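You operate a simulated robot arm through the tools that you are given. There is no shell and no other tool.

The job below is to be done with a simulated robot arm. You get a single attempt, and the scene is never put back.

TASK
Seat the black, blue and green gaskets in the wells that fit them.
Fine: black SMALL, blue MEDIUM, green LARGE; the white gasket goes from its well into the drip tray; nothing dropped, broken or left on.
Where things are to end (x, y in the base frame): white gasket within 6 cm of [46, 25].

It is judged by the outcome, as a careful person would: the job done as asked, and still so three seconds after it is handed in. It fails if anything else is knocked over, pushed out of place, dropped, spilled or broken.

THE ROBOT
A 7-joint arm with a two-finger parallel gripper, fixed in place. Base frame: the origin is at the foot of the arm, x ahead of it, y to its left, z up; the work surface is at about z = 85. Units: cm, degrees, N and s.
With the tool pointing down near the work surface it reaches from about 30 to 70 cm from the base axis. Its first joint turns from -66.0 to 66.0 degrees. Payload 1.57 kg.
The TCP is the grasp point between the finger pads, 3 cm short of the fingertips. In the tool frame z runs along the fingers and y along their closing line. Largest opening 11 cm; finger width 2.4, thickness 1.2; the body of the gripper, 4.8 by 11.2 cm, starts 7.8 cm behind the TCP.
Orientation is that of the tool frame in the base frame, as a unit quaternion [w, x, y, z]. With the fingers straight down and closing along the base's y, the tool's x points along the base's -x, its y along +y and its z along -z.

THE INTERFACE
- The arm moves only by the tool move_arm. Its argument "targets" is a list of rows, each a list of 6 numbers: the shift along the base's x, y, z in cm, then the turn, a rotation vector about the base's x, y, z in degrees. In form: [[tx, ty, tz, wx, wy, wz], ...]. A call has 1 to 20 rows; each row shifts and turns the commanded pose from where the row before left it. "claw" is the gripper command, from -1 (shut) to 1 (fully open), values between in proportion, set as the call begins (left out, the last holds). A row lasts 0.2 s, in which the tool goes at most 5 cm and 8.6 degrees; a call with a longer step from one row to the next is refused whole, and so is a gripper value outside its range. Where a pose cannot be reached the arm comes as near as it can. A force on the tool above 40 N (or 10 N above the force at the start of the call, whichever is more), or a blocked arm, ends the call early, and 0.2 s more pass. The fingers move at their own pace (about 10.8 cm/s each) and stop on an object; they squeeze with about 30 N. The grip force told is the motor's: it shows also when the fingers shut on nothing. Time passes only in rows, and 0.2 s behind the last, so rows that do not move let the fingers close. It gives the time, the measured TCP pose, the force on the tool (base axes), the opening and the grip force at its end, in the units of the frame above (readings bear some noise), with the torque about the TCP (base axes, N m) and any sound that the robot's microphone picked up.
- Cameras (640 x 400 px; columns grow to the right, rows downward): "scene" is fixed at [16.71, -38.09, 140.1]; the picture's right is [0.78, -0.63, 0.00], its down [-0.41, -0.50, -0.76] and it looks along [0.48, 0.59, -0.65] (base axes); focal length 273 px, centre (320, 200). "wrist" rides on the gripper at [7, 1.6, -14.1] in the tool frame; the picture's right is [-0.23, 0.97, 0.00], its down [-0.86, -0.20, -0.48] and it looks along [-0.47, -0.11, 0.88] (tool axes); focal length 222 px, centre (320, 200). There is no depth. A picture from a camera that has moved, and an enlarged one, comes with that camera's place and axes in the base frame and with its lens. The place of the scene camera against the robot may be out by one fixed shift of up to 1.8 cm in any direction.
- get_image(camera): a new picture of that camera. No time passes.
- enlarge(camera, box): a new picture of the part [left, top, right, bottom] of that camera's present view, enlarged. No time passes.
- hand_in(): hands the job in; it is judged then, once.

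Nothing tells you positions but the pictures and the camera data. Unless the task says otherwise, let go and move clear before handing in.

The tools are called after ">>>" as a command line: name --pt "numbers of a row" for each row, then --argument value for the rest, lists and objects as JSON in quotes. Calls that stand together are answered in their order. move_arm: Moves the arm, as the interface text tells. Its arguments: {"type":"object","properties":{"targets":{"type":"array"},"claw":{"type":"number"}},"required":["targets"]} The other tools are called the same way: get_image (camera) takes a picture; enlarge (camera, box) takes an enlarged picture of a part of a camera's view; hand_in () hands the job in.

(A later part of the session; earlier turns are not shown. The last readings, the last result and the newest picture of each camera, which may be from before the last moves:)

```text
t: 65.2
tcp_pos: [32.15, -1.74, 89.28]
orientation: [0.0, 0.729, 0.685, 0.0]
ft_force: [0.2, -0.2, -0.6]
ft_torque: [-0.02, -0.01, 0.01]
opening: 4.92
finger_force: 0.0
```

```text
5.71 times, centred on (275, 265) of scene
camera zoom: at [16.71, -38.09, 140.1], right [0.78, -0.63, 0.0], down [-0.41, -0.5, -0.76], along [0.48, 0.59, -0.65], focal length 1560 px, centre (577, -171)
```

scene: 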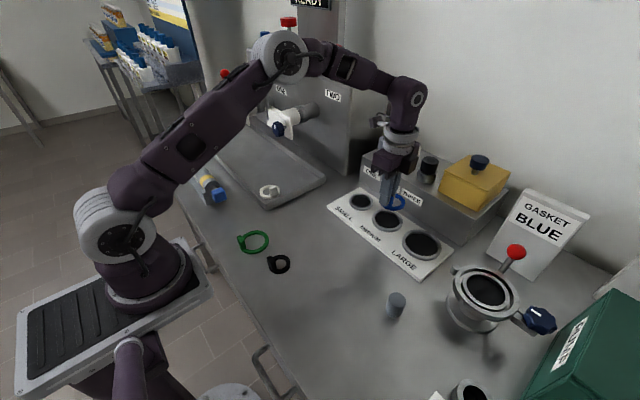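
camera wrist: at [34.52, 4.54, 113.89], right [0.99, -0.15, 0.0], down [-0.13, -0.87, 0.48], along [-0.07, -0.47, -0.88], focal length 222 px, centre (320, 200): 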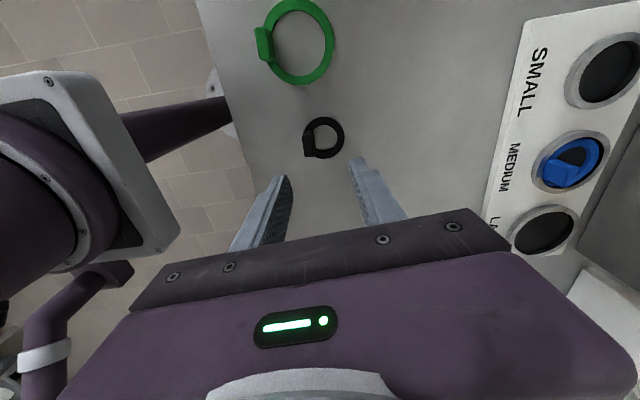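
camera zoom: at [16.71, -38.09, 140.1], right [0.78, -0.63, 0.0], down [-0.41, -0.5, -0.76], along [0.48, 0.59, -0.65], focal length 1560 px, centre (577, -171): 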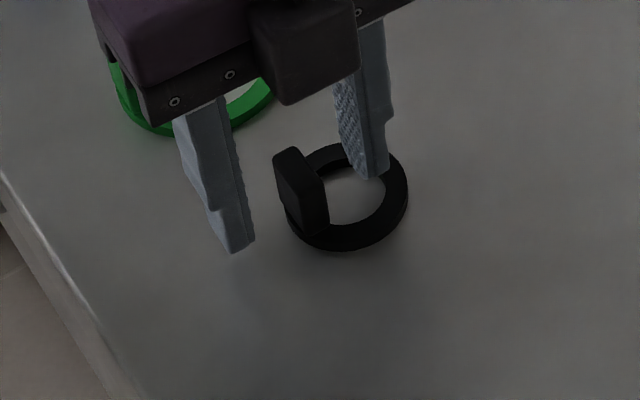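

>>> move_arm --pt "0 0 0 0 0 0" --pt "0 0 0 0 0 0" --pt "0 0 0 0 0 0" --pt "0 0 0 0 0 0" --claw -1

>>> move_arm --pt "0 0 0.4 0 0 0" --pt "0 0 0.6 0 0 0" --pt "0 0 1 0 0 0" --pt "0 0 1.5 0 0 0" --pt "0 0 2 0 0 0" --pt "0 0 2 0 0 0" --pt "0 0 2 0 0 0" --pt "0 0 1.5 0 0 0" --pt "0 0 0 0 0 0" --claw -1

>>> enlarge --camera "wrist" --box '[260, 130, 380, 240]'

>>> get_image --camera "scene"

```text
t: 66.2
tcp_pos: [32.2, -1.88, 89.25]
orientation: [0.0, 0.728, 0.685, 0.001]
ft_force: [-0.3, -0.6, 0.6]
ft_torque: [0.0, 0.0, -0.05]
opening: 1.06
finger_force: 28.4
```

```text
t: 68.2
tcp_pos: [32.11, -1.94, 100.26]
orientation: [-0.001, 0.729, 0.685, -0.001]
ft_force: [0.7, 0.2, -0.1]
ft_torque: [0.01, 0.0, -0.01]
opening: 1.07
finger_force: 28.2
```

```text
3.64 times, centred on (320, 185) of wrist
camera zoom: at [34.26, 4.98, 114.36], right [0.96, -0.29, 0.0], down [-0.25, -0.84, 0.48], along [-0.14, -0.46, -0.88], focal length 808 px, centre (320, 254)
```

zoom: 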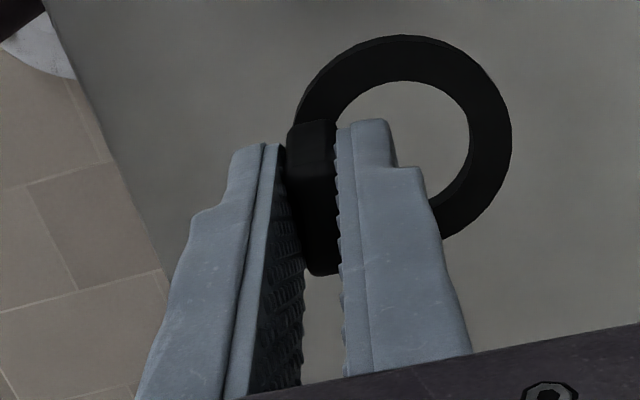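

```text
taken
```

scene: 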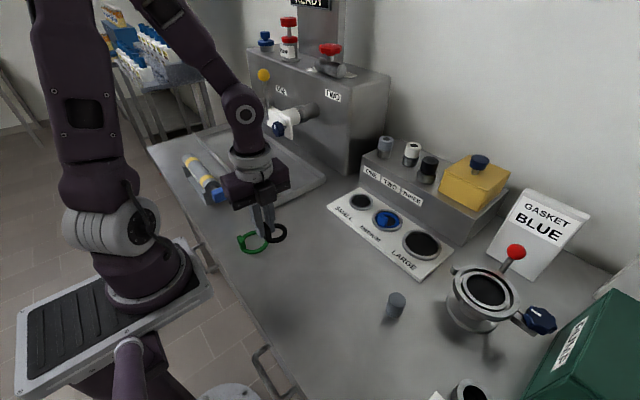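

Black is held. Carrying it to above the SMALL well, target TCP ≈ (62.2, 0.7).

>>> move_arm --pt "2.2 0.2 0 0 0 0" --pt "3.6 0.3 0 0 0 0" --pt "3.6 0.3 0 0 0 0" --pt "3.6 0.3 0 0 0 0" --pt "3.6 0.3 0 0 0 0" --pt "3.6 0.3 0 0 0 0" --pt "3.6 0.3 0 0 0 0" --pt "3.2 0.3 -0.5 0 0 0" --pt "2 0.2 -1 0 0 0" --pt "1.06 0.07 -1.3 0 0 0" --pt "0 0 -1.5 0 0 0" --pt "0 0 0 0 0 0" --pt "0 0 0 0 0 0" --claw -1

>>> get_image --camera "wrist"

>>> enlarge --camera "wrist" --box '[280, 110, 400, 220]'

>>> enlarge --camera "scene" --box '[330, 170, 430, 250]'

```text
t: 71.0
tcp_pos: [62.22, 0.64, 95.97]
orientation: [0.0, 0.728, 0.685, 0.0]
ft_force: [-0.8, -0.7, 0.3]
ft_torque: [-0.01, 0.03, -0.02]
opening: 1.07
finger_force: 28.1
```

```text
taken
camera wrist: at [64.29, 7.6, 110.02], right [0.96, -0.29, 0.0], down [-0.25, -0.84, 0.48], along [-0.14, -0.46, -0.88], focal length 222 px, centre (320, 200)
```

wrist: 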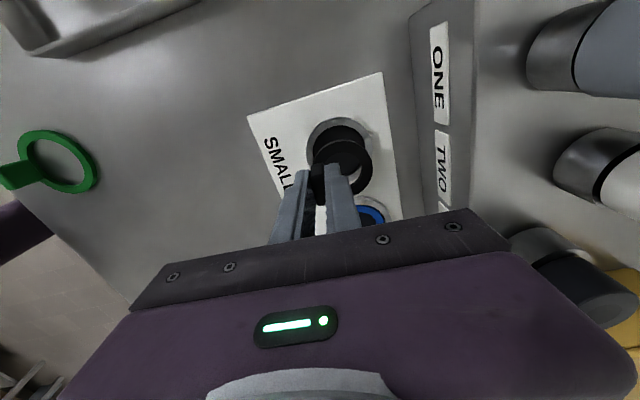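

```text
3.64 times, centred on (340, 165) of wrist
camera zoom: at [64.29, 7.6, 110.02], right [0.96, -0.29, 0.0], down [-0.25, -0.84, 0.48], along [-0.14, -0.46, -0.88], focal length 808 px, centre (247, 327)
```

zoom: 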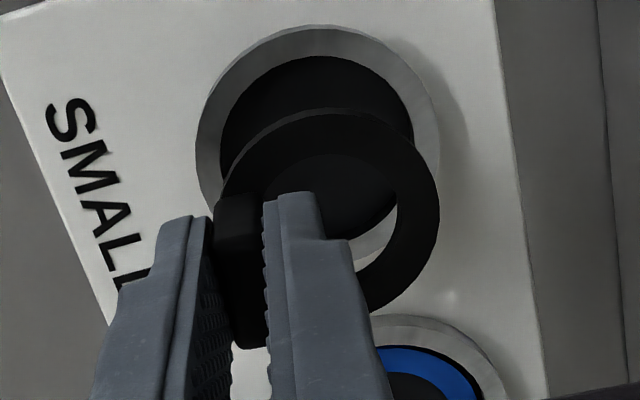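

```text
5.00 times, centred on (380, 210) of scene
camera zoom: at [16.71, -38.09, 140.1], right [0.78, -0.63, 0.0], down [-0.41, -0.5, -0.76], along [0.48, 0.59, -0.65], focal length 1365 px, centre (20, 150)
```

zoom: 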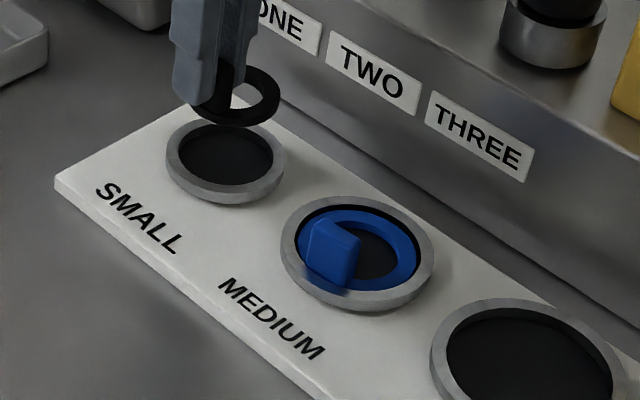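

Ring hovers over the SMALL well within ~1 mm. Lowering to just above the rim for a precise comparison.

>>> move_arm --pt "0.07 0 -1 0 0 0" --pt "0 0 -1 0 0 0" --pt "0 0 -1 0 0 0" --pt "0 0 -0.8 0 0 0" --pt "0 0 -0.4 0 0 0" --pt "0 0 0 0 0 0" --pt "0 0 0 0 0 0" --claw -1

>>> enlarge --camera "wrist" --box '[290, 110, 400, 210]'

>>> enlarge --camera "scene" --box '[340, 180, 390, 218]'

```text
t: 72.6
tcp_pos: [62.15, 0.76, 91.7]
orientation: [0.0, 0.728, 0.685, 0.0]
ft_force: [0.4, -0.3, 1.0]
ft_torque: [0.02, 0.02, 0.03]
opening: 1.07
finger_force: 28.2
```

```text
4.00 times, centred on (345, 160) of wrist
camera zoom: at [64.39, 7.61, 105.81], right [0.96, -0.29, 0.0], down [-0.25, -0.84, 0.48], along [-0.14, -0.46, -0.88], focal length 888 px, centre (220, 360)
```

zoom: 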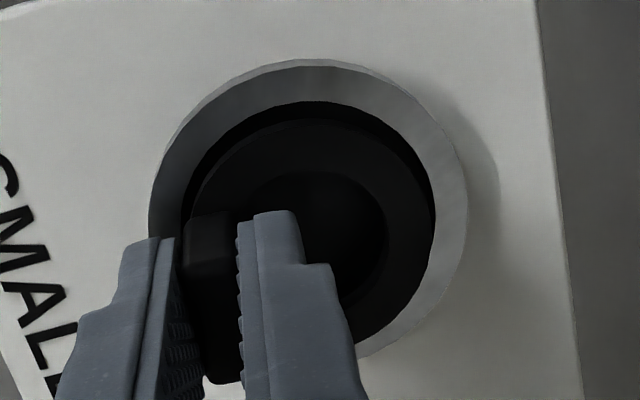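

```text
10.53 times, centred on (365, 199) of scene
camera zoom: at [16.71, -38.09, 140.1], right [0.78, -0.63, 0.0], down [-0.41, -0.5, -0.76], along [0.48, 0.59, -0.65], focal length 2873 px, centre (-154, 210)
```

zoom: 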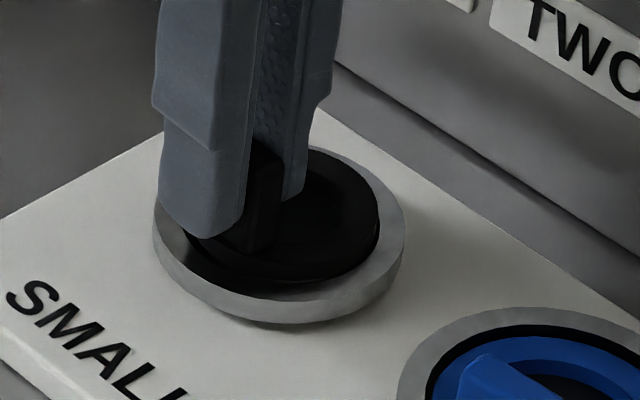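

Centred left-right; a hair too far in -y. Small correction, then lowering in 1 mm steps.

>>> move_arm --pt "0 0.04 0 0 0 0" --pt "0 0 -0.1 0 0 0" --pt "0 0 -0.1 0 0 0" --pt "0 0 -0.1 0 0 0" --pt "0 0 0 0 0 0" --claw -1

>>> enlarge --camera "wrist" --box '[290, 110, 400, 210]'

>>> enlarge --camera "scene" --box '[340, 180, 390, 218]'

```text
t: 73.8
tcp_pos: [62.46, 0.68, 91.4]
orientation: [0.0, 0.728, 0.685, 0.001]
ft_force: [-0.3, -0.2, -0.3]
ft_torque: [-0.02, 0.01, -0.03]
opening: 1.07
finger_force: 28.4
```

```text
4.00 times, centred on (345, 160) of wrist
camera zoom: at [64.42, 7.66, 105.49], right [0.96, -0.29, 0.0], down [-0.25, -0.84, 0.48], along [-0.14, -0.46, -0.88], focal length 888 px, centre (220, 360)
```

zoom: 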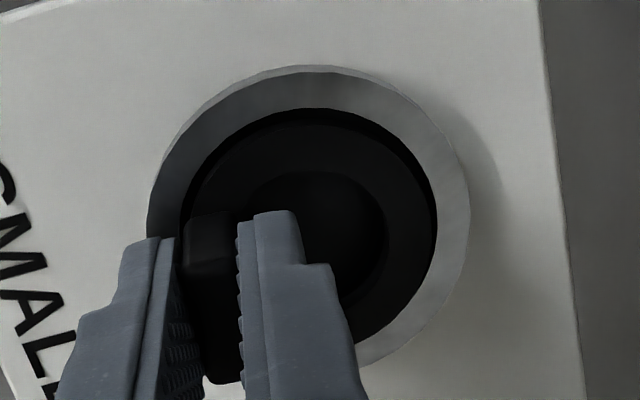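

```text
10.53 times, centred on (365, 199) of scene
camera zoom: at [16.71, -38.09, 140.1], right [0.78, -0.63, 0.0], down [-0.41, -0.5, -0.76], along [0.48, 0.59, -0.65], focal length 2873 px, centre (-154, 210)
```

zoom: 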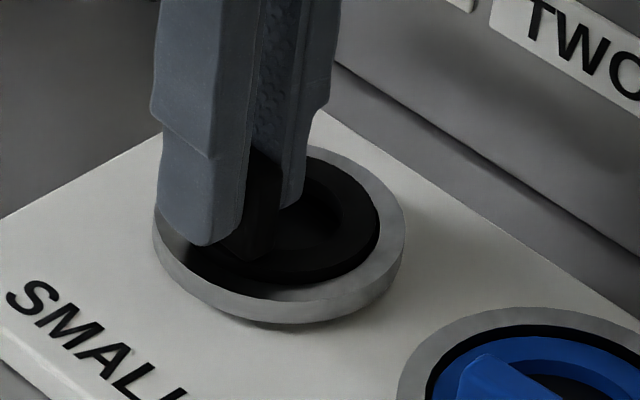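

>>> move_arm --pt "0 0 -0.1 0 0 0" --pt "0 0 -0.1 0 0 0" --pt "0 0 -0.1 0 0 0" --pt "0 0 0 0 0 0" --claw -1

>>> enlarge --camera "wrist" --box '[290, 110, 400, 210]'

>>> enlarge --camera "scene" --box '[340, 180, 390, 218]'

```text
t: 74.8
tcp_pos: [62.29, 0.85, 91.04]
orientation: [0.0, 0.728, 0.685, 0.0]
ft_force: [-0.3, -0.2, -0.4]
ft_torque: [-0.02, 0.0, 0.02]
opening: 1.09
finger_force: 28.2
```

```text
4.00 times, centred on (345, 160) of wrist
camera zoom: at [64.39, 7.67, 105.18], right [0.96, -0.29, 0.0], down [-0.25, -0.84, 0.48], along [-0.14, -0.46, -0.88], focal length 888 px, centre (220, 360)
```

zoom: 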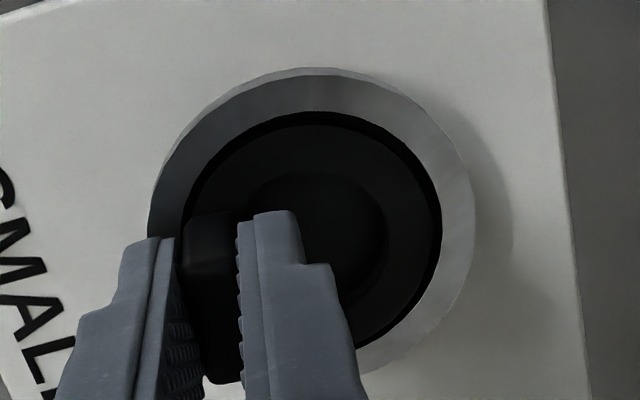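

```text
10.53 times, centred on (365, 199) of scene
camera zoom: at [16.71, -38.09, 140.1], right [0.78, -0.63, 0.0], down [-0.41, -0.5, -0.76], along [0.48, 0.59, -0.65], focal length 2873 px, centre (-154, 210)
```

zoom: 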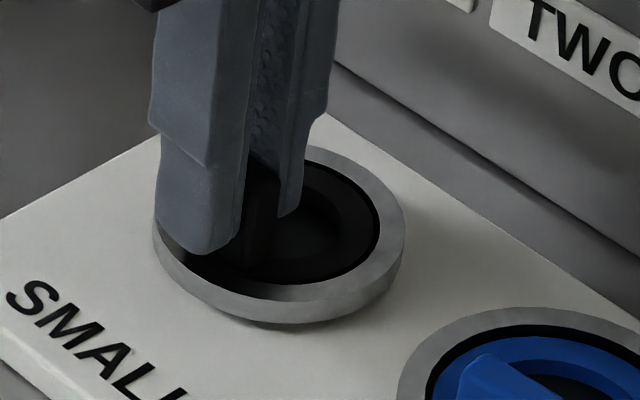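

The ring is inside the rim with an even gap and no force. Going down to the seat.

>>> move_arm --pt "0 0 -0.1 0 0 0" --pt "0 0 -0.1 0 0 0" --pt "0 0 -0.08 0 0 0" --pt "0 0 0 0 0 0" --claw -1

```text
t: 75.8
tcp_pos: [62.26, 0.85, 90.84]
orientation: [0.0, 0.729, 0.685, -0.001]
ft_force: [0.1, 0.9, 4.4]
ft_torque: [0.05, -0.02, 0.01]
opening: 1.05
finger_force: 28.2
```

>>> move_arm --pt "0 0 -0.06 0 0 0" --pt "0 0 0 0 0 0" --claw -1

>>> enlarge --camera "wrist" --box '[290, 110, 400, 210]'

>>> enlarge --camera "scene" --box '[340, 180, 390, 218]'

```text
t: 76.4
tcp_pos: [62.25, 0.7, 90.76]
orientation: [0.001, 0.729, 0.685, 0.001]
ft_force: [-0.7, 0.9, 12.6]
ft_torque: [0.06, -0.04, 0.02]
opening: 1.1
finger_force: 28.5
```

```text
4.00 times, centred on (345, 160) of wrist
camera zoom: at [64.35, 7.65, 104.92], right [0.96, -0.29, 0.0], down [-0.25, -0.84, 0.48], along [-0.14, -0.46, -0.88], focal length 888 px, centre (220, 360)
```

zoom: 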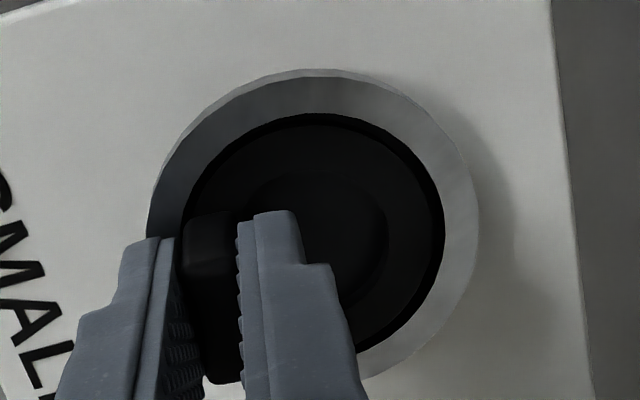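

```text
10.53 times, centred on (365, 199) of scene
camera zoom: at [16.69, -38.09, 140.1], right [0.78, -0.63, 0.0], down [-0.41, -0.5, -0.76], along [0.48, 0.59, -0.65], focal length 2873 px, centre (-154, 210)
```

zoom: 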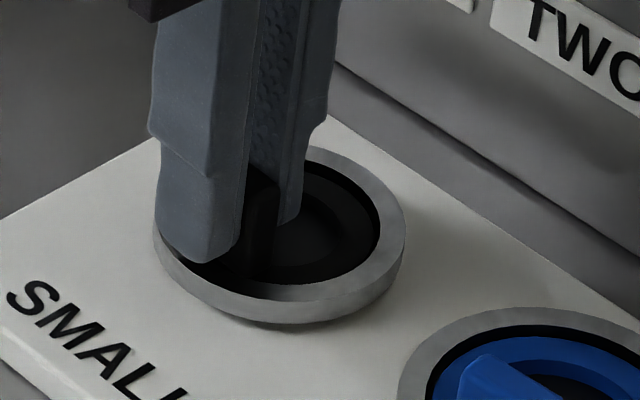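

Seated at the same depth as blue (contact ~12 N, ring recessed evenly). Relaxing, releasing and rising.

>>> move_arm --pt "0 0 0.09 0 0 0" --pt "0 0 0 0 0 0" --pt "0 0 0 0 0 0" --claw -1

>>> move_arm --pt "0 0 0 0 0 0" --pt "0 0 0 0 0 0" --pt "0 0 0 0 0 0" --claw -0.62

>>> move_arm --pt "0 0 0.5 0 0 0" --pt "0 0 1 0 0 0" --pt "0 0 1.5 0 0 0" --pt "0 0 2 0 0 0" --pt "0 0 2 0 0 0" --pt "0 1 1 0 0 0" --pt "0 1 1 0 0 0" --pt "0 0 0 0 0 0" --pt "0 0 0 0 0 0" --claw -0.62

>>> enlarge --camera "wrist" --box '[270, 90, 410, 210]'

>>> enlarge --camera "scene" --box '[330, 170, 430, 250]'

```text
t: 77.2
tcp_pos: [62.32, 0.83, 90.88]
orientation: [0.0, 0.728, 0.685, -0.001]
ft_force: [1.9, -1.3, 1.7]
ft_torque: [-0.04, -0.08, -0.03]
opening: 1.06
finger_force: 28.0
```

```text
t: 78.0
tcp_pos: [62.19, 0.79, 90.83]
orientation: [0.0, 0.728, 0.685, 0.0]
ft_force: [0.1, -0.3, 0.2]
ft_torque: [0.01, -0.03, -0.02]
opening: 2.11
finger_force: 0.0
```

```text
t: 80.0
tcp_pos: [62.23, 2.82, 99.85]
orientation: [0.001, 0.728, 0.685, 0.001]
ft_force: [0.1, -0.2, -1.2]
ft_torque: [0.04, -0.02, 0.0]
opening: 2.09
finger_force: 0.2
```

```text
3.33 times, centred on (340, 150) of wrist
camera zoom: at [64.38, 9.68, 113.99], right [0.96, -0.29, 0.0], down [-0.25, -0.84, 0.48], along [-0.14, -0.46, -0.88], focal length 740 px, centre (253, 367)
```

zoom: 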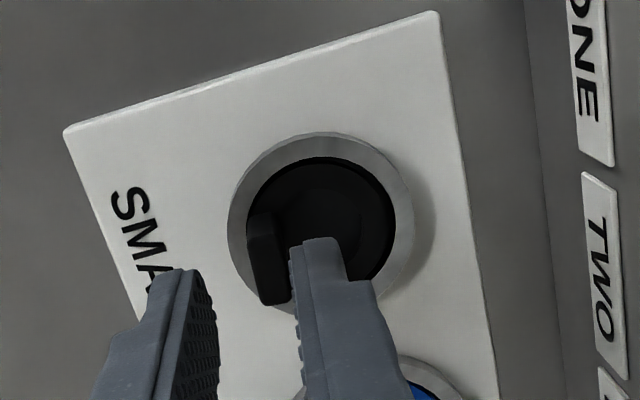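

```text
5.00 times, centred on (380, 210) of scene
camera zoom: at [16.71, -38.09, 140.1], right [0.78, -0.63, 0.0], down [-0.41, -0.5, -0.76], along [0.48, 0.59, -0.65], focal length 1365 px, centre (20, 150)
```

zoom: 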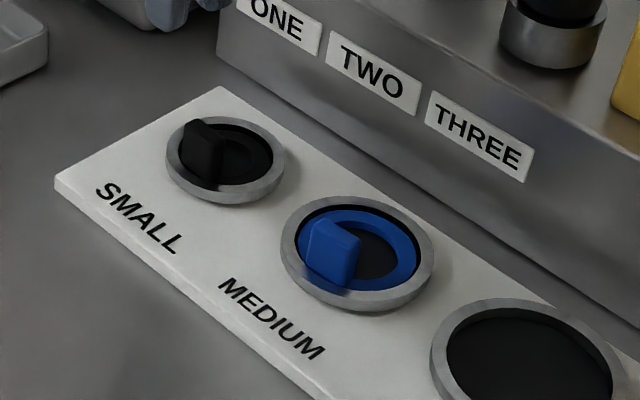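

Black is seated in SMALL. Now moving to look at the green gasket.

>>> move_arm --pt "-2.4 0.3 0 0 0 0" --pt "-3.6 0.6 0 0 0 0" --pt "-3.6 0.6 0 0 0 0" --pt "-3.6 0.6 0 0 0 0" --pt "-3.6 0.6 0 0 0 0" --pt "-3.6 0.6 0 0 0 0" --pt "-3.6 0.6 0 0 0 0" --pt "-3.4 0.4 0 0 0 0" --pt "-2.0 0.3 0 0 0 0" --pt "0 0 0 0 0 0" --pt "0 0 0 0 0 0" --claw -0.1

>>> get_image --camera "wrist"

>>> enlarge --camera "wrist" --box '[250, 80, 390, 200]'

```text
t: 82.4
tcp_pos: [32.88, 7.33, 99.88]
orientation: [0.0, 0.729, 0.685, 0.0]
ft_force: [-0.1, -0.5, 0.3]
ft_torque: [-0.02, 0.02, 0.02]
opening: 4.93
finger_force: 0.1
```

```text
taken
camera wrist: at [34.95, 14.21, 114.0], right [0.96, -0.29, 0.0], down [-0.25, -0.84, 0.48], along [-0.14, -0.46, -0.88], focal length 222 px, centre (320, 200)
```

wrist: 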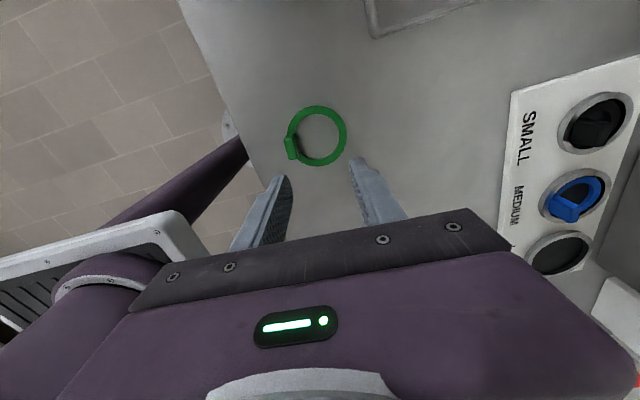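

```text
3.33 times, centred on (320, 140) of wrist
camera zoom: at [34.95, 14.21, 114.0], right [0.96, -0.29, 0.0], down [-0.25, -0.84, 0.48], along [-0.14, -0.46, -0.88], focal length 740 px, centre (320, 400)
```

zoom: 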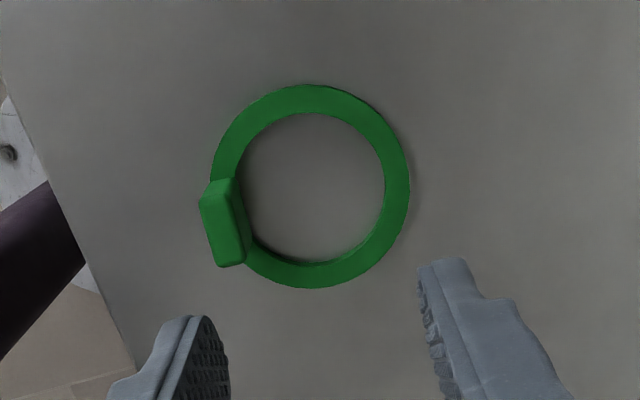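

Green ring centre ≈ (32.8, 8.3), tab ≈ (29.75, 8.35), yaw nearly matching the present tool yaw. Moving over the tab.

>>> move_arm --pt "-1.6 0.5 -1 0 0 -0.5" --pt "-1.5 0.5 -1 0 0 -0.5" --pt "0 0 -1.8 0 0 0" --pt "0 0 0 0 0 0" --pt "0 0 0 0 0 0" --claw -0.1

>>> enlarge --camera "wrist" --box '[260, 110, 380, 230]'

>>> get_image --camera "scene"

```text
t: 83.6
tcp_pos: [29.67, 8.38, 96.09]
orientation: [0.0, 0.734, 0.679, -0.001]
ft_force: [-0.5, 0.2, -0.2]
ft_torque: [0.0, 0.0, 0.01]
opening: 4.95
finger_force: 0.0
```

```text
3.33 times, centred on (320, 170) of wrist
camera zoom: at [31.97, 15.16, 110.13], right [0.95, -0.3, 0.0], down [-0.27, -0.84, 0.48], along [-0.14, -0.46, -0.88], focal length 740 px, centre (320, 300)
```

zoom: 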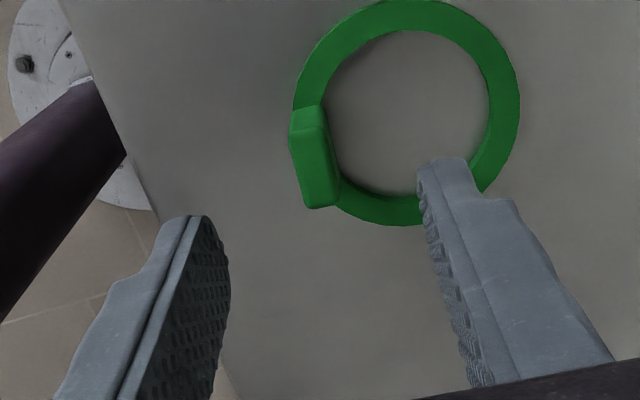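

```text
taken
```

scene: 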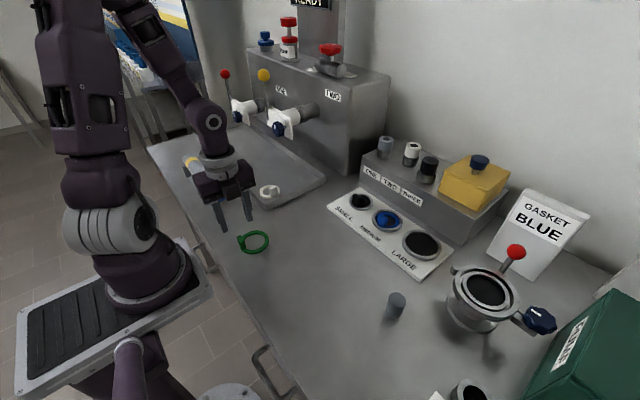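

Tab is 1.5 mm toward -x of the tool axis; correcting and descending to grasp height.

>>> move_arm --pt "-0.14 0 -1.2 0 0 0" --pt "0 0 -1.2 0 0 0" --pt "0 0 -1.2 0 0 0" --pt "0 0 -1.2 0 0 0" --pt "0 0 -1.03 0 0 0" --pt "0 0 -1 0 0 0" --pt "0 0 0 0 0 0" --pt "0 0 0 0 0 0" --claw -0.1

>>> enlarge --camera "wrist" --box '[260, 120, 380, 230]'

>>> enlarge --camera "scene" --box '[205, 210, 285, 270]'

```text
t: 85.4
tcp_pos: [29.62, 8.49, 89.25]
orientation: [0.001, 0.735, 0.679, 0.0]
ft_force: [-0.4, -0.4, 0.2]
ft_torque: [0.0, 0.03, 0.02]
opening: 4.94
finger_force: 0.0
```

```text
3.64 times, centred on (320, 175) of wrist
camera zoom: at [31.86, 15.23, 103.3], right [0.95, -0.3, 0.0], down [-0.27, -0.84, 0.48], along [-0.14, -0.46, -0.88], focal length 808 px, centre (320, 291)
```

zoom: 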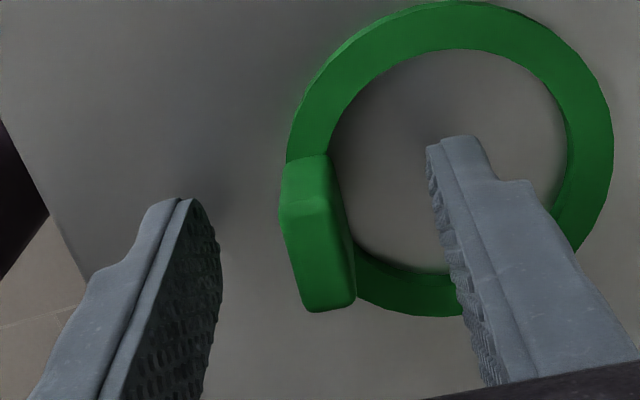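

```text
6.67 times, centred on (245, 240) of scene
camera zoom: at [16.71, -38.09, 140.1], right [0.78, -0.63, 0.0], down [-0.41, -0.5, -0.76], along [0.48, 0.59, -0.65], focal length 1819 px, centre (820, -67)
```

zoom: 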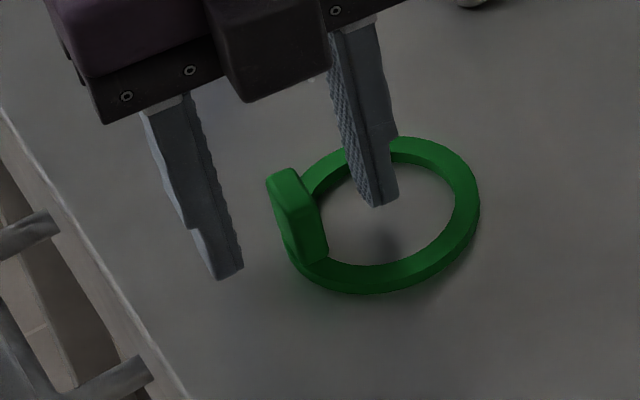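

Aligned. Closing on the green tab and lifting.

>>> move_arm --pt "0 0 0 0 0 0" --pt "0 0 0 0 0 0" --pt "0 0 0 0 0 0" --pt "0 0 0 0 0 0" --claw -1

>>> move_arm --pt "0 0 0.4 0 0 0" --pt "0 0 0.6 0 0 0" --pt "0 0 1 0 0 0" --pt "0 0 1.5 0 0 0" --pt "0 0 2 0 0 0" --pt "0 0 2 0 0 0" --pt "0 0 2 0 0 0" --pt "0 0 1.5 0 0 0" --pt "0 0 0 0 0 0" --claw -1

>>> enlarge --camera "wrist" --box '[260, 130, 380, 240]'

>>> enlarge --camera "wrist" --box '[260, 100, 420, 240]'

>>> get_image --camera "scene"

```text
t: 86.4
tcp_pos: [29.63, 8.35, 89.2]
orientation: [0.001, 0.735, 0.679, 0.0]
ft_force: [-0.2, 0.1, -0.2]
ft_torque: [-0.01, 0.01, -0.04]
opening: 1.07
finger_force: 28.4
```

```text
t: 88.4
tcp_pos: [29.62, 8.24, 100.25]
orientation: [0.0, 0.734, 0.679, 0.0]
ft_force: [0.3, 0.2, 0.0]
ft_torque: [-0.02, 0.01, -0.04]
opening: 1.05
finger_force: 28.3
```

```text
3.64 times, centred on (320, 185) of wrist
camera zoom: at [31.89, 15.18, 114.38], right [0.95, -0.3, 0.0], down [-0.27, -0.84, 0.48], along [-0.15, -0.46, -0.88], focal length 808 px, centre (320, 254)
```

zoom: 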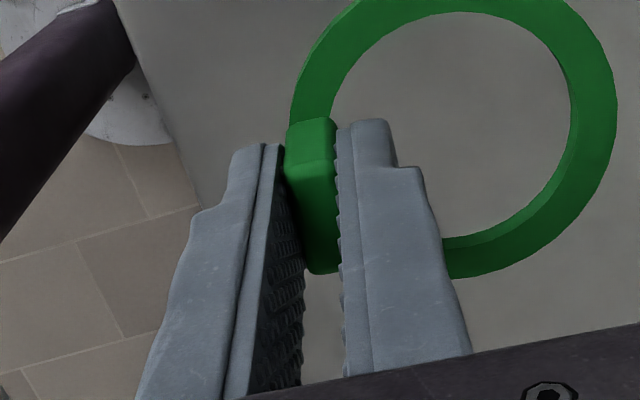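

```text
2.86 times, centred on (340, 170) of wrist
camera zoom: at [31.89, 15.18, 114.38], right [0.95, -0.3, 0.0], down [-0.27, -0.84, 0.48], along [-0.15, -0.46, -0.88], focal length 635 px, centre (263, 286)
```

zoom: 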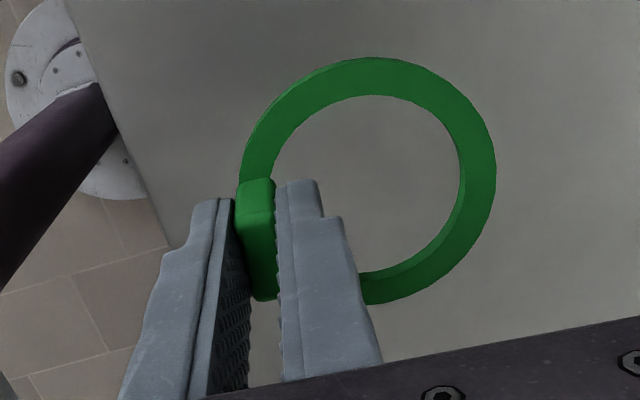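

```text
taken
```

scene: 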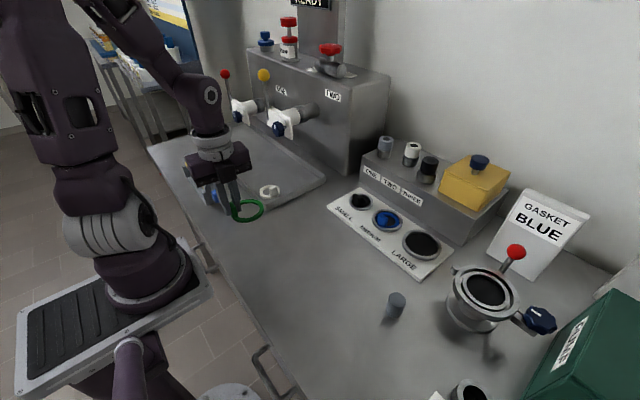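

Green is held. Carrying it to above the LARGE well, target TCP ≈ (61, -19.4).

>>> move_arm --pt "1.6 -1.4 0 0 0 0" --pt "2.6 -2.3 0 0 0 0" --pt "2.6 -2.3 0 0 0 0" --pt "2.6 -2.3 0 0 0 0" --pt "2.6 -2.3 0 0 0 0" --pt "2.6 -2.3 0 0 0 0" --pt "2.6 -2.3 0 0 0 0" --pt "2.6 -2.3 0 0 0 0" --pt "2.6 -2.3 0 0 0 0" --pt "2.6 -2.3 0 0 0 0" --pt "2.6 -2.3 0 0 0 0" --pt "2.2 -2 -0.5 0 0 0" --pt "1.5 -1.33 -1 0 0 0" --pt "0 0 -1 0 0 0" --pt "0 0 0 0 0 0" --pt "0 0 0 0 0 0" --claw -1

>>> get_image --camera "wrist"

>>> enlarge --camera "wrist" --box '[270, 90, 430, 230]'

>>> get_image --camera "scene"

```text
t: 91.8
tcp_pos: [61.0, -19.46, 97.77]
orientation: [-0.001, 0.734, 0.679, 0.0]
ft_force: [0.2, 1.0, -0.7]
ft_torque: [-0.02, 0.03, -0.02]
opening: 1.09
finger_force: 28.3
```

```text
taken
camera wrist: at [63.23, -12.56, 111.81], right [0.95, -0.3, 0.0], down [-0.27, -0.84, 0.48], along [-0.15, -0.46, -0.88], focal length 222 px, centre (320, 200)
```

wrist: 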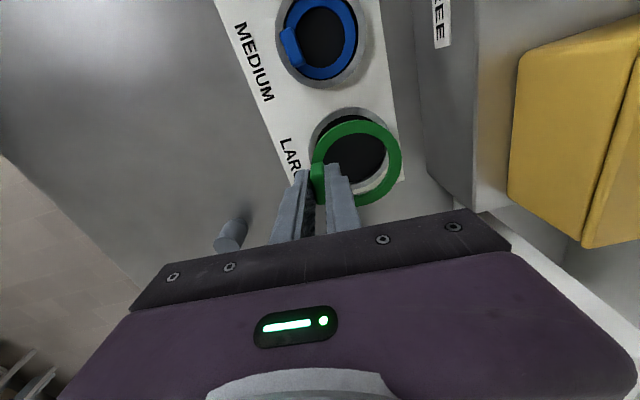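

```text
2.86 times, centred on (350, 160) of wrist
camera zoom: at [63.23, -12.56, 111.81], right [0.95, -0.3, 0.0], down [-0.27, -0.84, 0.48], along [-0.15, -0.46, -0.88], focal length 635 px, centre (234, 314)
```

zoom: 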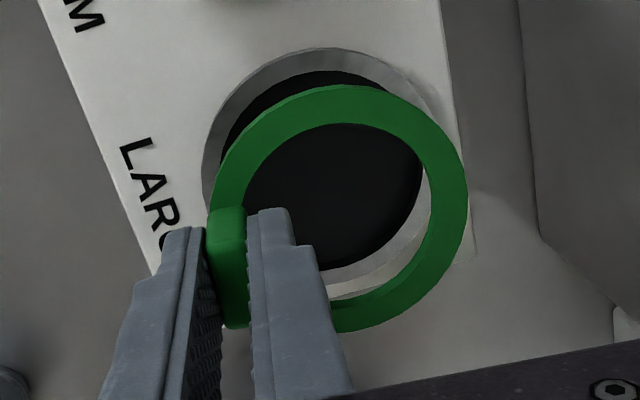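

```text
taken
```

scene: 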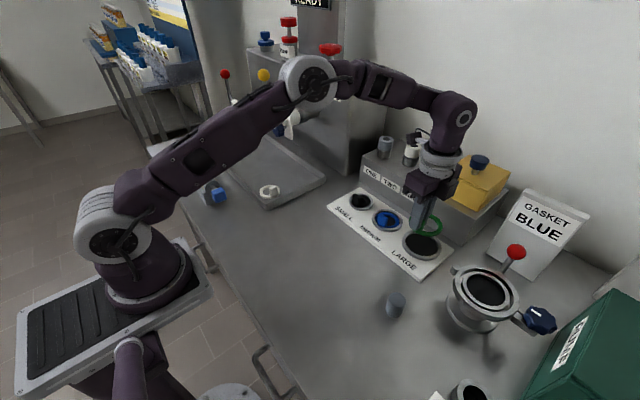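

The LARGE well is about 0.9 cm further toward -y than I assumed. Correcting laterally, then lowering to z≈93.5 and looking again.

>>> move_arm --pt "0.07 -0.45 0 0 0 0" --pt "0.07 -0.45 0 0 0 0" --pt "0 0 -1.2 0 0 0" --pt "0 0 -1.2 0 0 0" --pt "0 0 -1.2 0 0 0" --pt "0 0 -0.7 0 0 0" --pt "0 0 0 0 0 0" --pt "0 0 0 0 0 0" --claw -1

>>> enlarge --camera "wrist" --box '[270, 90, 430, 230]'

>>> enlarge --camera "scene" --box '[385, 210, 465, 275]'

```text
t: 93.6
tcp_pos: [61.1, -20.27, 93.36]
orientation: [-0.001, 0.734, 0.679, 0.0]
ft_force: [1.2, 0.0, 0.0]
ft_torque: [-0.02, 0.0, -0.01]
opening: 1.08
finger_force: 28.7
```

```text
2.86 times, centred on (350, 160) of wrist
camera zoom: at [63.35, -13.41, 107.49], right [0.95, -0.3, 0.0], down [-0.27, -0.84, 0.48], along [-0.15, -0.46, -0.88], focal length 635 px, centre (234, 314)
```

zoom: 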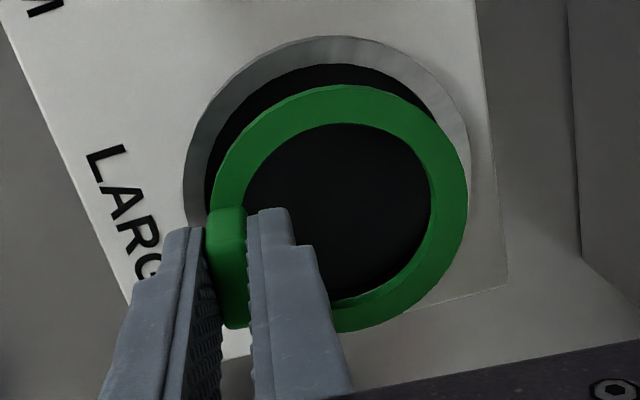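

```text
6.15 times, centred on (425, 242) of scene
camera zoom: at [16.71, -38.09, 140.1], right [0.78, -0.63, 0.0], down [-0.41, -0.5, -0.76], along [0.48, 0.59, -0.65], focal length 1680 px, centre (-326, -62)
```

zoom: 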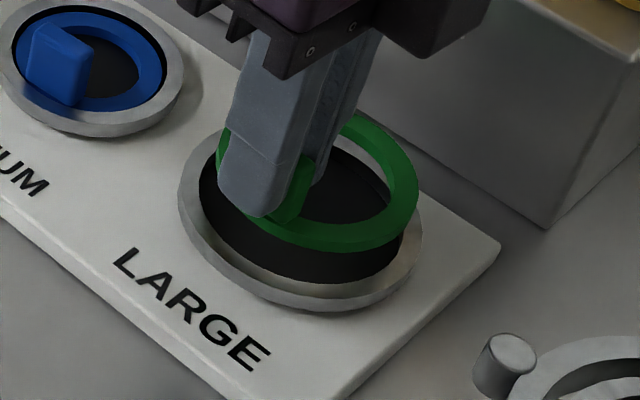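

Ring and well agree within ~1 mm now. Lowering to just above the rim.

>>> move_arm --pt "0 -0.04 -0.6 0 0 0" --pt "0 0 -0.6 0 0 0" --pt "0 0 -0.4 0 0 0" --pt "0 0 0 0 0 0" --pt "0 0 0 0 0 0" --claw -1

>>> enlarge --camera "wrist" --box '[280, 100, 420, 220]'

>>> enlarge --camera "scene" --box '[390, 215, 455, 265]'

```text
t: 94.8
tcp_pos: [61.09, -20.35, 91.87]
orientation: [0.0, 0.734, 0.679, -0.001]
ft_force: [0.0, -0.8, -1.5]
ft_torque: [-0.01, 0.02, -0.03]
opening: 1.05
finger_force: 28.8
```

```text
3.33 times, centred on (350, 160) of wrist
camera zoom: at [63.32, -13.44, 105.9], right [0.95, -0.3, 0.0], down [-0.27, -0.84, 0.48], along [-0.15, -0.46, -0.88], focal length 740 px, centre (220, 333)
```

zoom: 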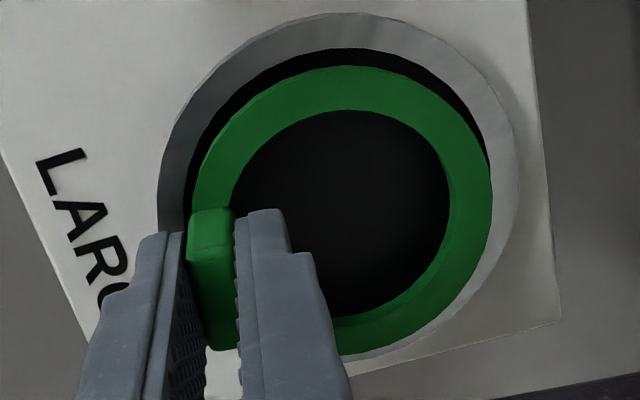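

```text
8.00 times, centred on (422, 240) of scene
camera zoom: at [16.71, -38.09, 140.1], right [0.78, -0.63, 0.0], down [-0.41, -0.5, -0.76], along [0.48, 0.59, -0.65], focal length 2183 px, centre (-500, -120)
```

zoom: 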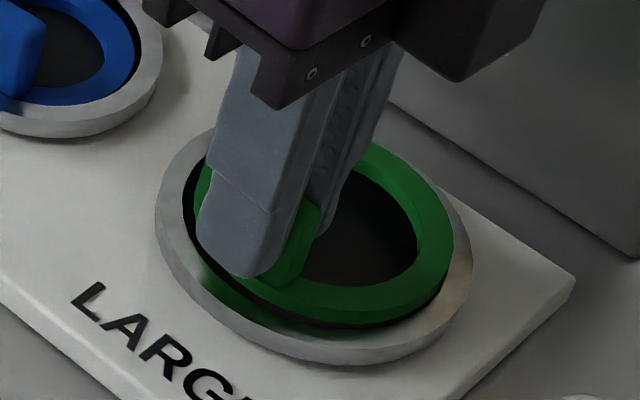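

>>> enlarge --camera "wrist" --box '[300, 100, 380, 160]'

>>> enlarge --camera "wrist" --box '[340, 140, 420, 210]'

>>> enlarge --camera "scene" --box '[405, 225, 450, 262]'

```text
6.67 times, centred on (340, 130) of wrist
camera zoom: at [63.32, -13.44, 105.9], right [0.95, -0.3, 0.0], down [-0.27, -0.84, 0.48], along [-0.15, -0.46, -0.88], focal length 1481 px, centre (187, 667)
```

zoom: 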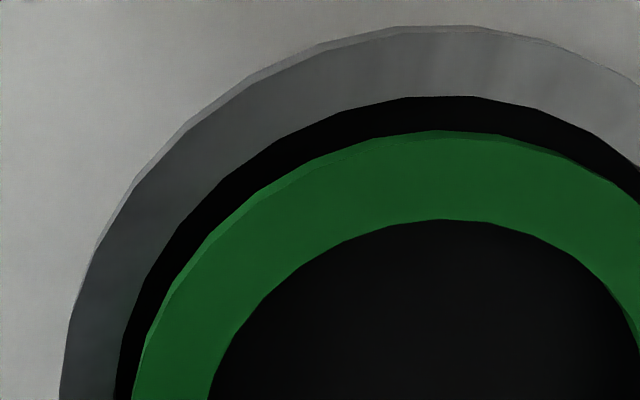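

```text
5.71 times, centred on (380, 175) of wrist
camera zoom: at [63.32, -13.44, 105.9], right [0.95, -0.3, 0.0], down [-0.27, -0.84, 0.48], along [-0.15, -0.46, -0.88], focal length 1269 px, centre (-23, 343)
```

zoom: 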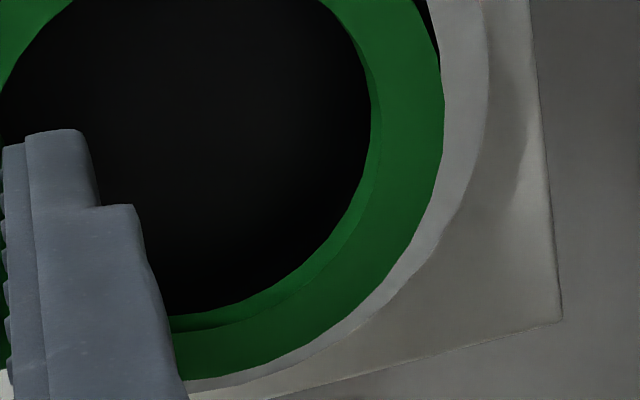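

```text
10.81 times, centred on (428, 244) of scene
camera zoom: at [16.71, -38.09, 140.1], right [0.78, -0.63, 0.0], down [-0.41, -0.5, -0.76], along [0.48, 0.59, -0.65], focal length 2950 px, centre (-842, -270)
```

zoom: 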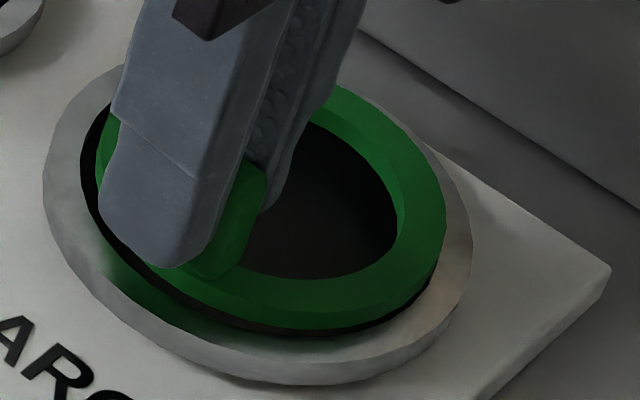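

The far (+y) gap looks slightly larger than the near one; I'll shift +0.1 in y and lower a few mm, then re-check.

>>> move_arm --pt "0 0.1 0 0 0 0" --pt "0 0 -0.1 0 0 0" --pt "0 0 -0.1 0 0 0" --pt "0 0 -0.1 0 0 0" --pt "0 0 0 0 0 0" --claw -1

>>> enlarge --camera "wrist" --box '[280, 100, 420, 220]'

>>> enlarge --camera "scene" --box '[405, 225, 450, 262]'

```text
t: 96.0
tcp_pos: [61.12, -20.28, 91.37]
orientation: [0.0, 0.734, 0.679, 0.0]
ft_force: [-0.6, 0.4, 0.7]
ft_torque: [-0.02, 0.0, 0.0]
opening: 1.08
finger_force: 28.5
```

```text
3.33 times, centred on (350, 160) of wrist
camera zoom: at [63.29, -13.33, 105.62], right [0.95, -0.3, 0.0], down [-0.27, -0.84, 0.48], along [-0.15, -0.46, -0.88], focal length 740 px, centre (220, 333)
```

zoom: 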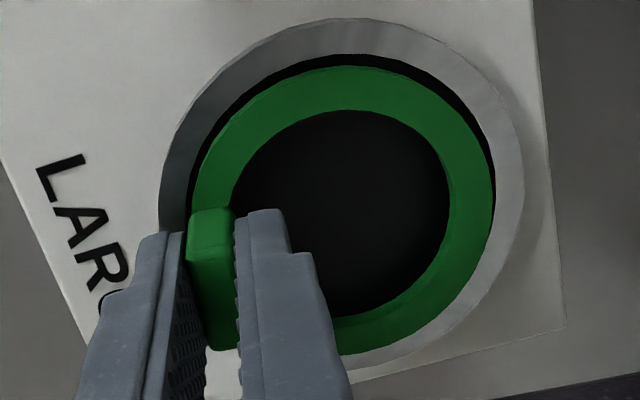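

```text
10.81 times, centred on (428, 244) of scene
camera zoom: at [16.71, -38.09, 140.1], right [0.78, -0.63, 0.0], down [-0.41, -0.5, -0.76], along [0.48, 0.59, -0.65], focal length 2950 px, centre (-842, -270)
```

zoom: 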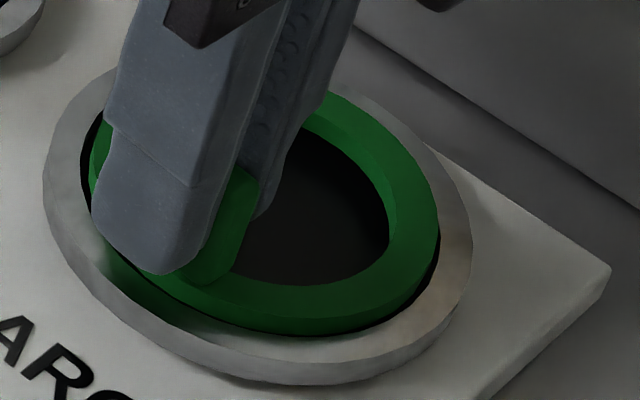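

Gap is now even. Continuing down in 1 mm steps.

>>> move_arm --pt "0 0 -0.1 0 0 0" --pt "0 0 -0.1 0 0 0" --pt "0 0 -0.1 0 0 0" --pt "0 0 0 0 0 0" --claw -1

>>> enlarge --camera "wrist" --box '[280, 100, 420, 220]'

>>> enlarge --camera "scene" --box '[405, 225, 450, 262]'

```text
t: 97.0
tcp_pos: [61.06, -20.21, 91.2]
orientation: [0.0, 0.734, 0.679, 0.0]
ft_force: [1.1, -0.6, -0.2]
ft_torque: [0.0, 0.02, 0.02]
opening: 1.05
finger_force: 28.3
```

```text
3.33 times, centred on (350, 160) of wrist
camera zoom: at [63.32, -13.34, 105.33], right [0.95, -0.3, 0.0], down [-0.27, -0.84, 0.48], along [-0.14, -0.46, -0.88], focal length 740 px, centre (220, 333)
```

zoom: 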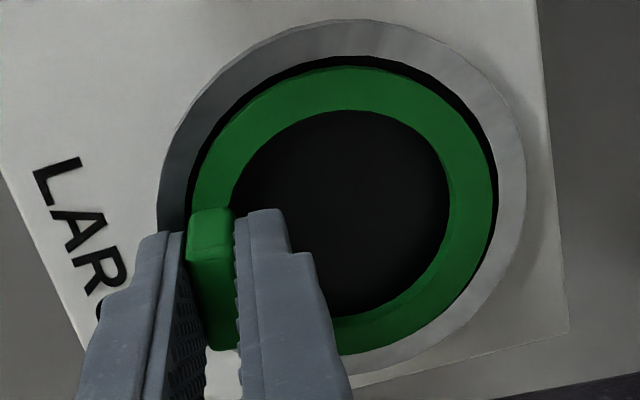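

```text
10.81 times, centred on (428, 244) of scene
camera zoom: at [16.71, -38.09, 140.1], right [0.78, -0.63, 0.0], down [-0.41, -0.5, -0.76], along [0.48, 0.59, -0.65], focal length 2950 px, centre (-842, -270)
```

zoom: 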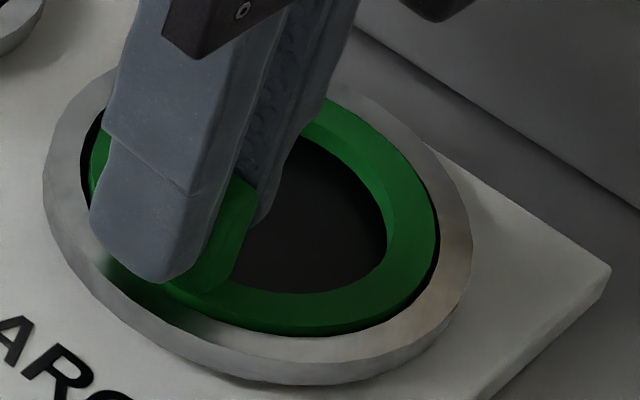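

>>> move_arm --pt "0 0 -0.1 0 0 0" --pt "0 0 -0.1 0 0 0" --pt "0 0 0 0 0 0" --claw -1

>>> enlarge --camera "scene" --box '[405, 225, 450, 262]'

>>> enlarge --camera "wrist" --box '[340, 140, 420, 210]'

```text
t: 97.8
tcp_pos: [61.05, -20.18, 91.11]
orientation: [0.0, 0.735, 0.678, 0.001]
ft_force: [-0.4, -0.5, -0.1]
ft_torque: [0.03, -0.01, 0.0]
opening: 1.06
finger_force: 28.4
```

```text
10.81 times, centred on (428, 244) of scene
camera zoom: at [16.71, -38.09, 140.1], right [0.78, -0.63, 0.0], down [-0.41, -0.5, -0.76], along [0.48, 0.59, -0.65], focal length 2950 px, centre (-842, -270)
```

zoom: 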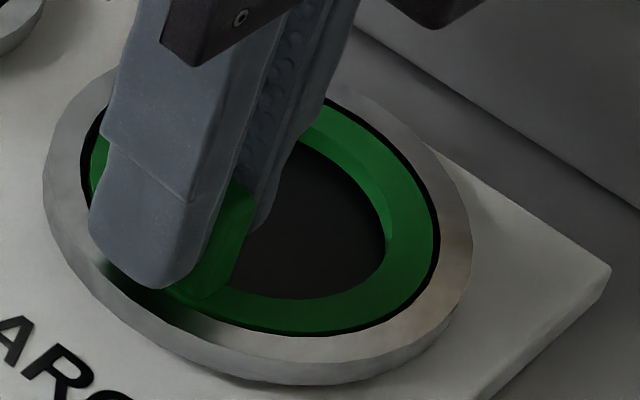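

```text
5.71 times, centred on (380, 175) of wrist
camera zoom: at [63.33, -13.35, 105.13], right [0.95, -0.3, 0.0], down [-0.27, -0.84, 0.48], along [-0.15, -0.46, -0.88], focal length 1269 px, centre (-23, 343)
```

zoom: 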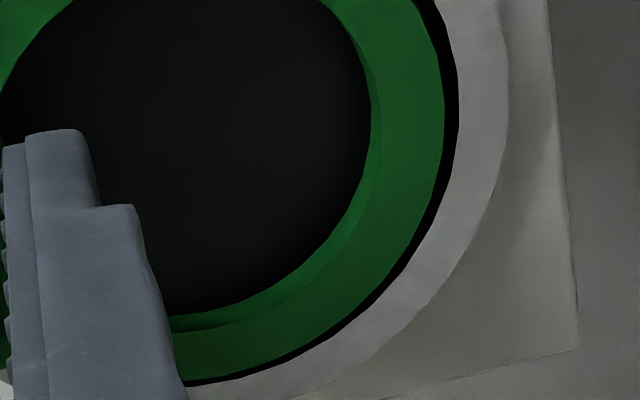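

The ring is inside the rim with an even gap all round. Final few mm to the seat.

>>> move_arm --pt "0 0 -0.1 0 0 0" --pt "0 0 -0.1 0 0 0" --pt "0 0 -0.05 0 0 0" --pt "0 0 0 0 0 0" --claw -1

>>> enlarge --camera "scene" --box '[405, 225, 450, 262]'

>>> enlarge --camera "wrist" --box '[280, 100, 420, 220]'

```text
t: 98.8
tcp_pos: [61.07, -20.22, 90.83]
orientation: [-0.001, 0.735, 0.678, 0.0]
ft_force: [-0.5, 0.1, 2.3]
ft_torque: [0.01, -0.03, 0.03]
opening: 1.08
finger_force: 28.7
```

```text
10.81 times, centred on (428, 244) of scene
camera zoom: at [16.71, -38.09, 140.1], right [0.78, -0.63, 0.0], down [-0.41, -0.5, -0.76], along [0.48, 0.59, -0.65], focal length 2950 px, centre (-842, -270)
```

zoom: 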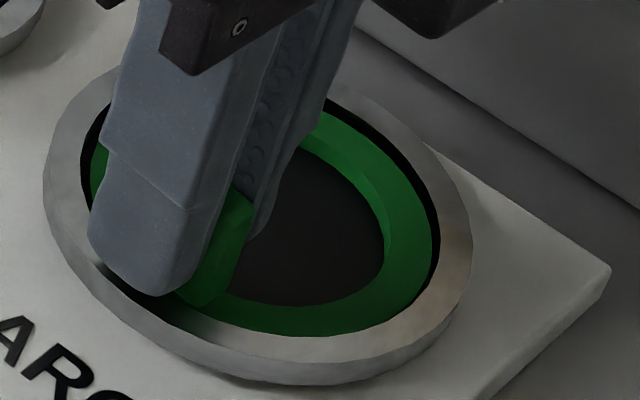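

```text
3.33 times, centred on (350, 160) of wrist
camera zoom: at [63.33, -13.37, 104.9], right [0.95, -0.3, 0.0], down [-0.27, -0.84, 0.48], along [-0.14, -0.46, -0.88], focal length 740 px, centre (220, 333)
```

zoom: 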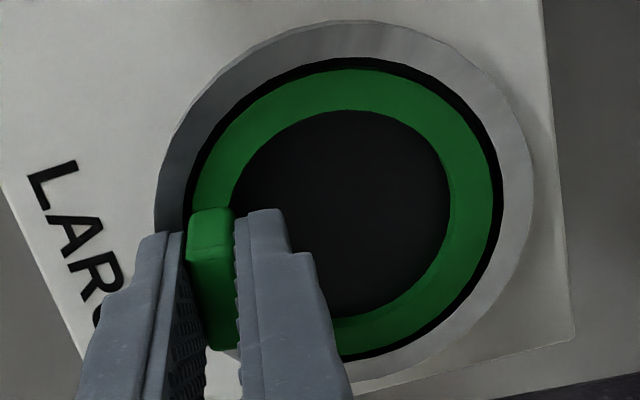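

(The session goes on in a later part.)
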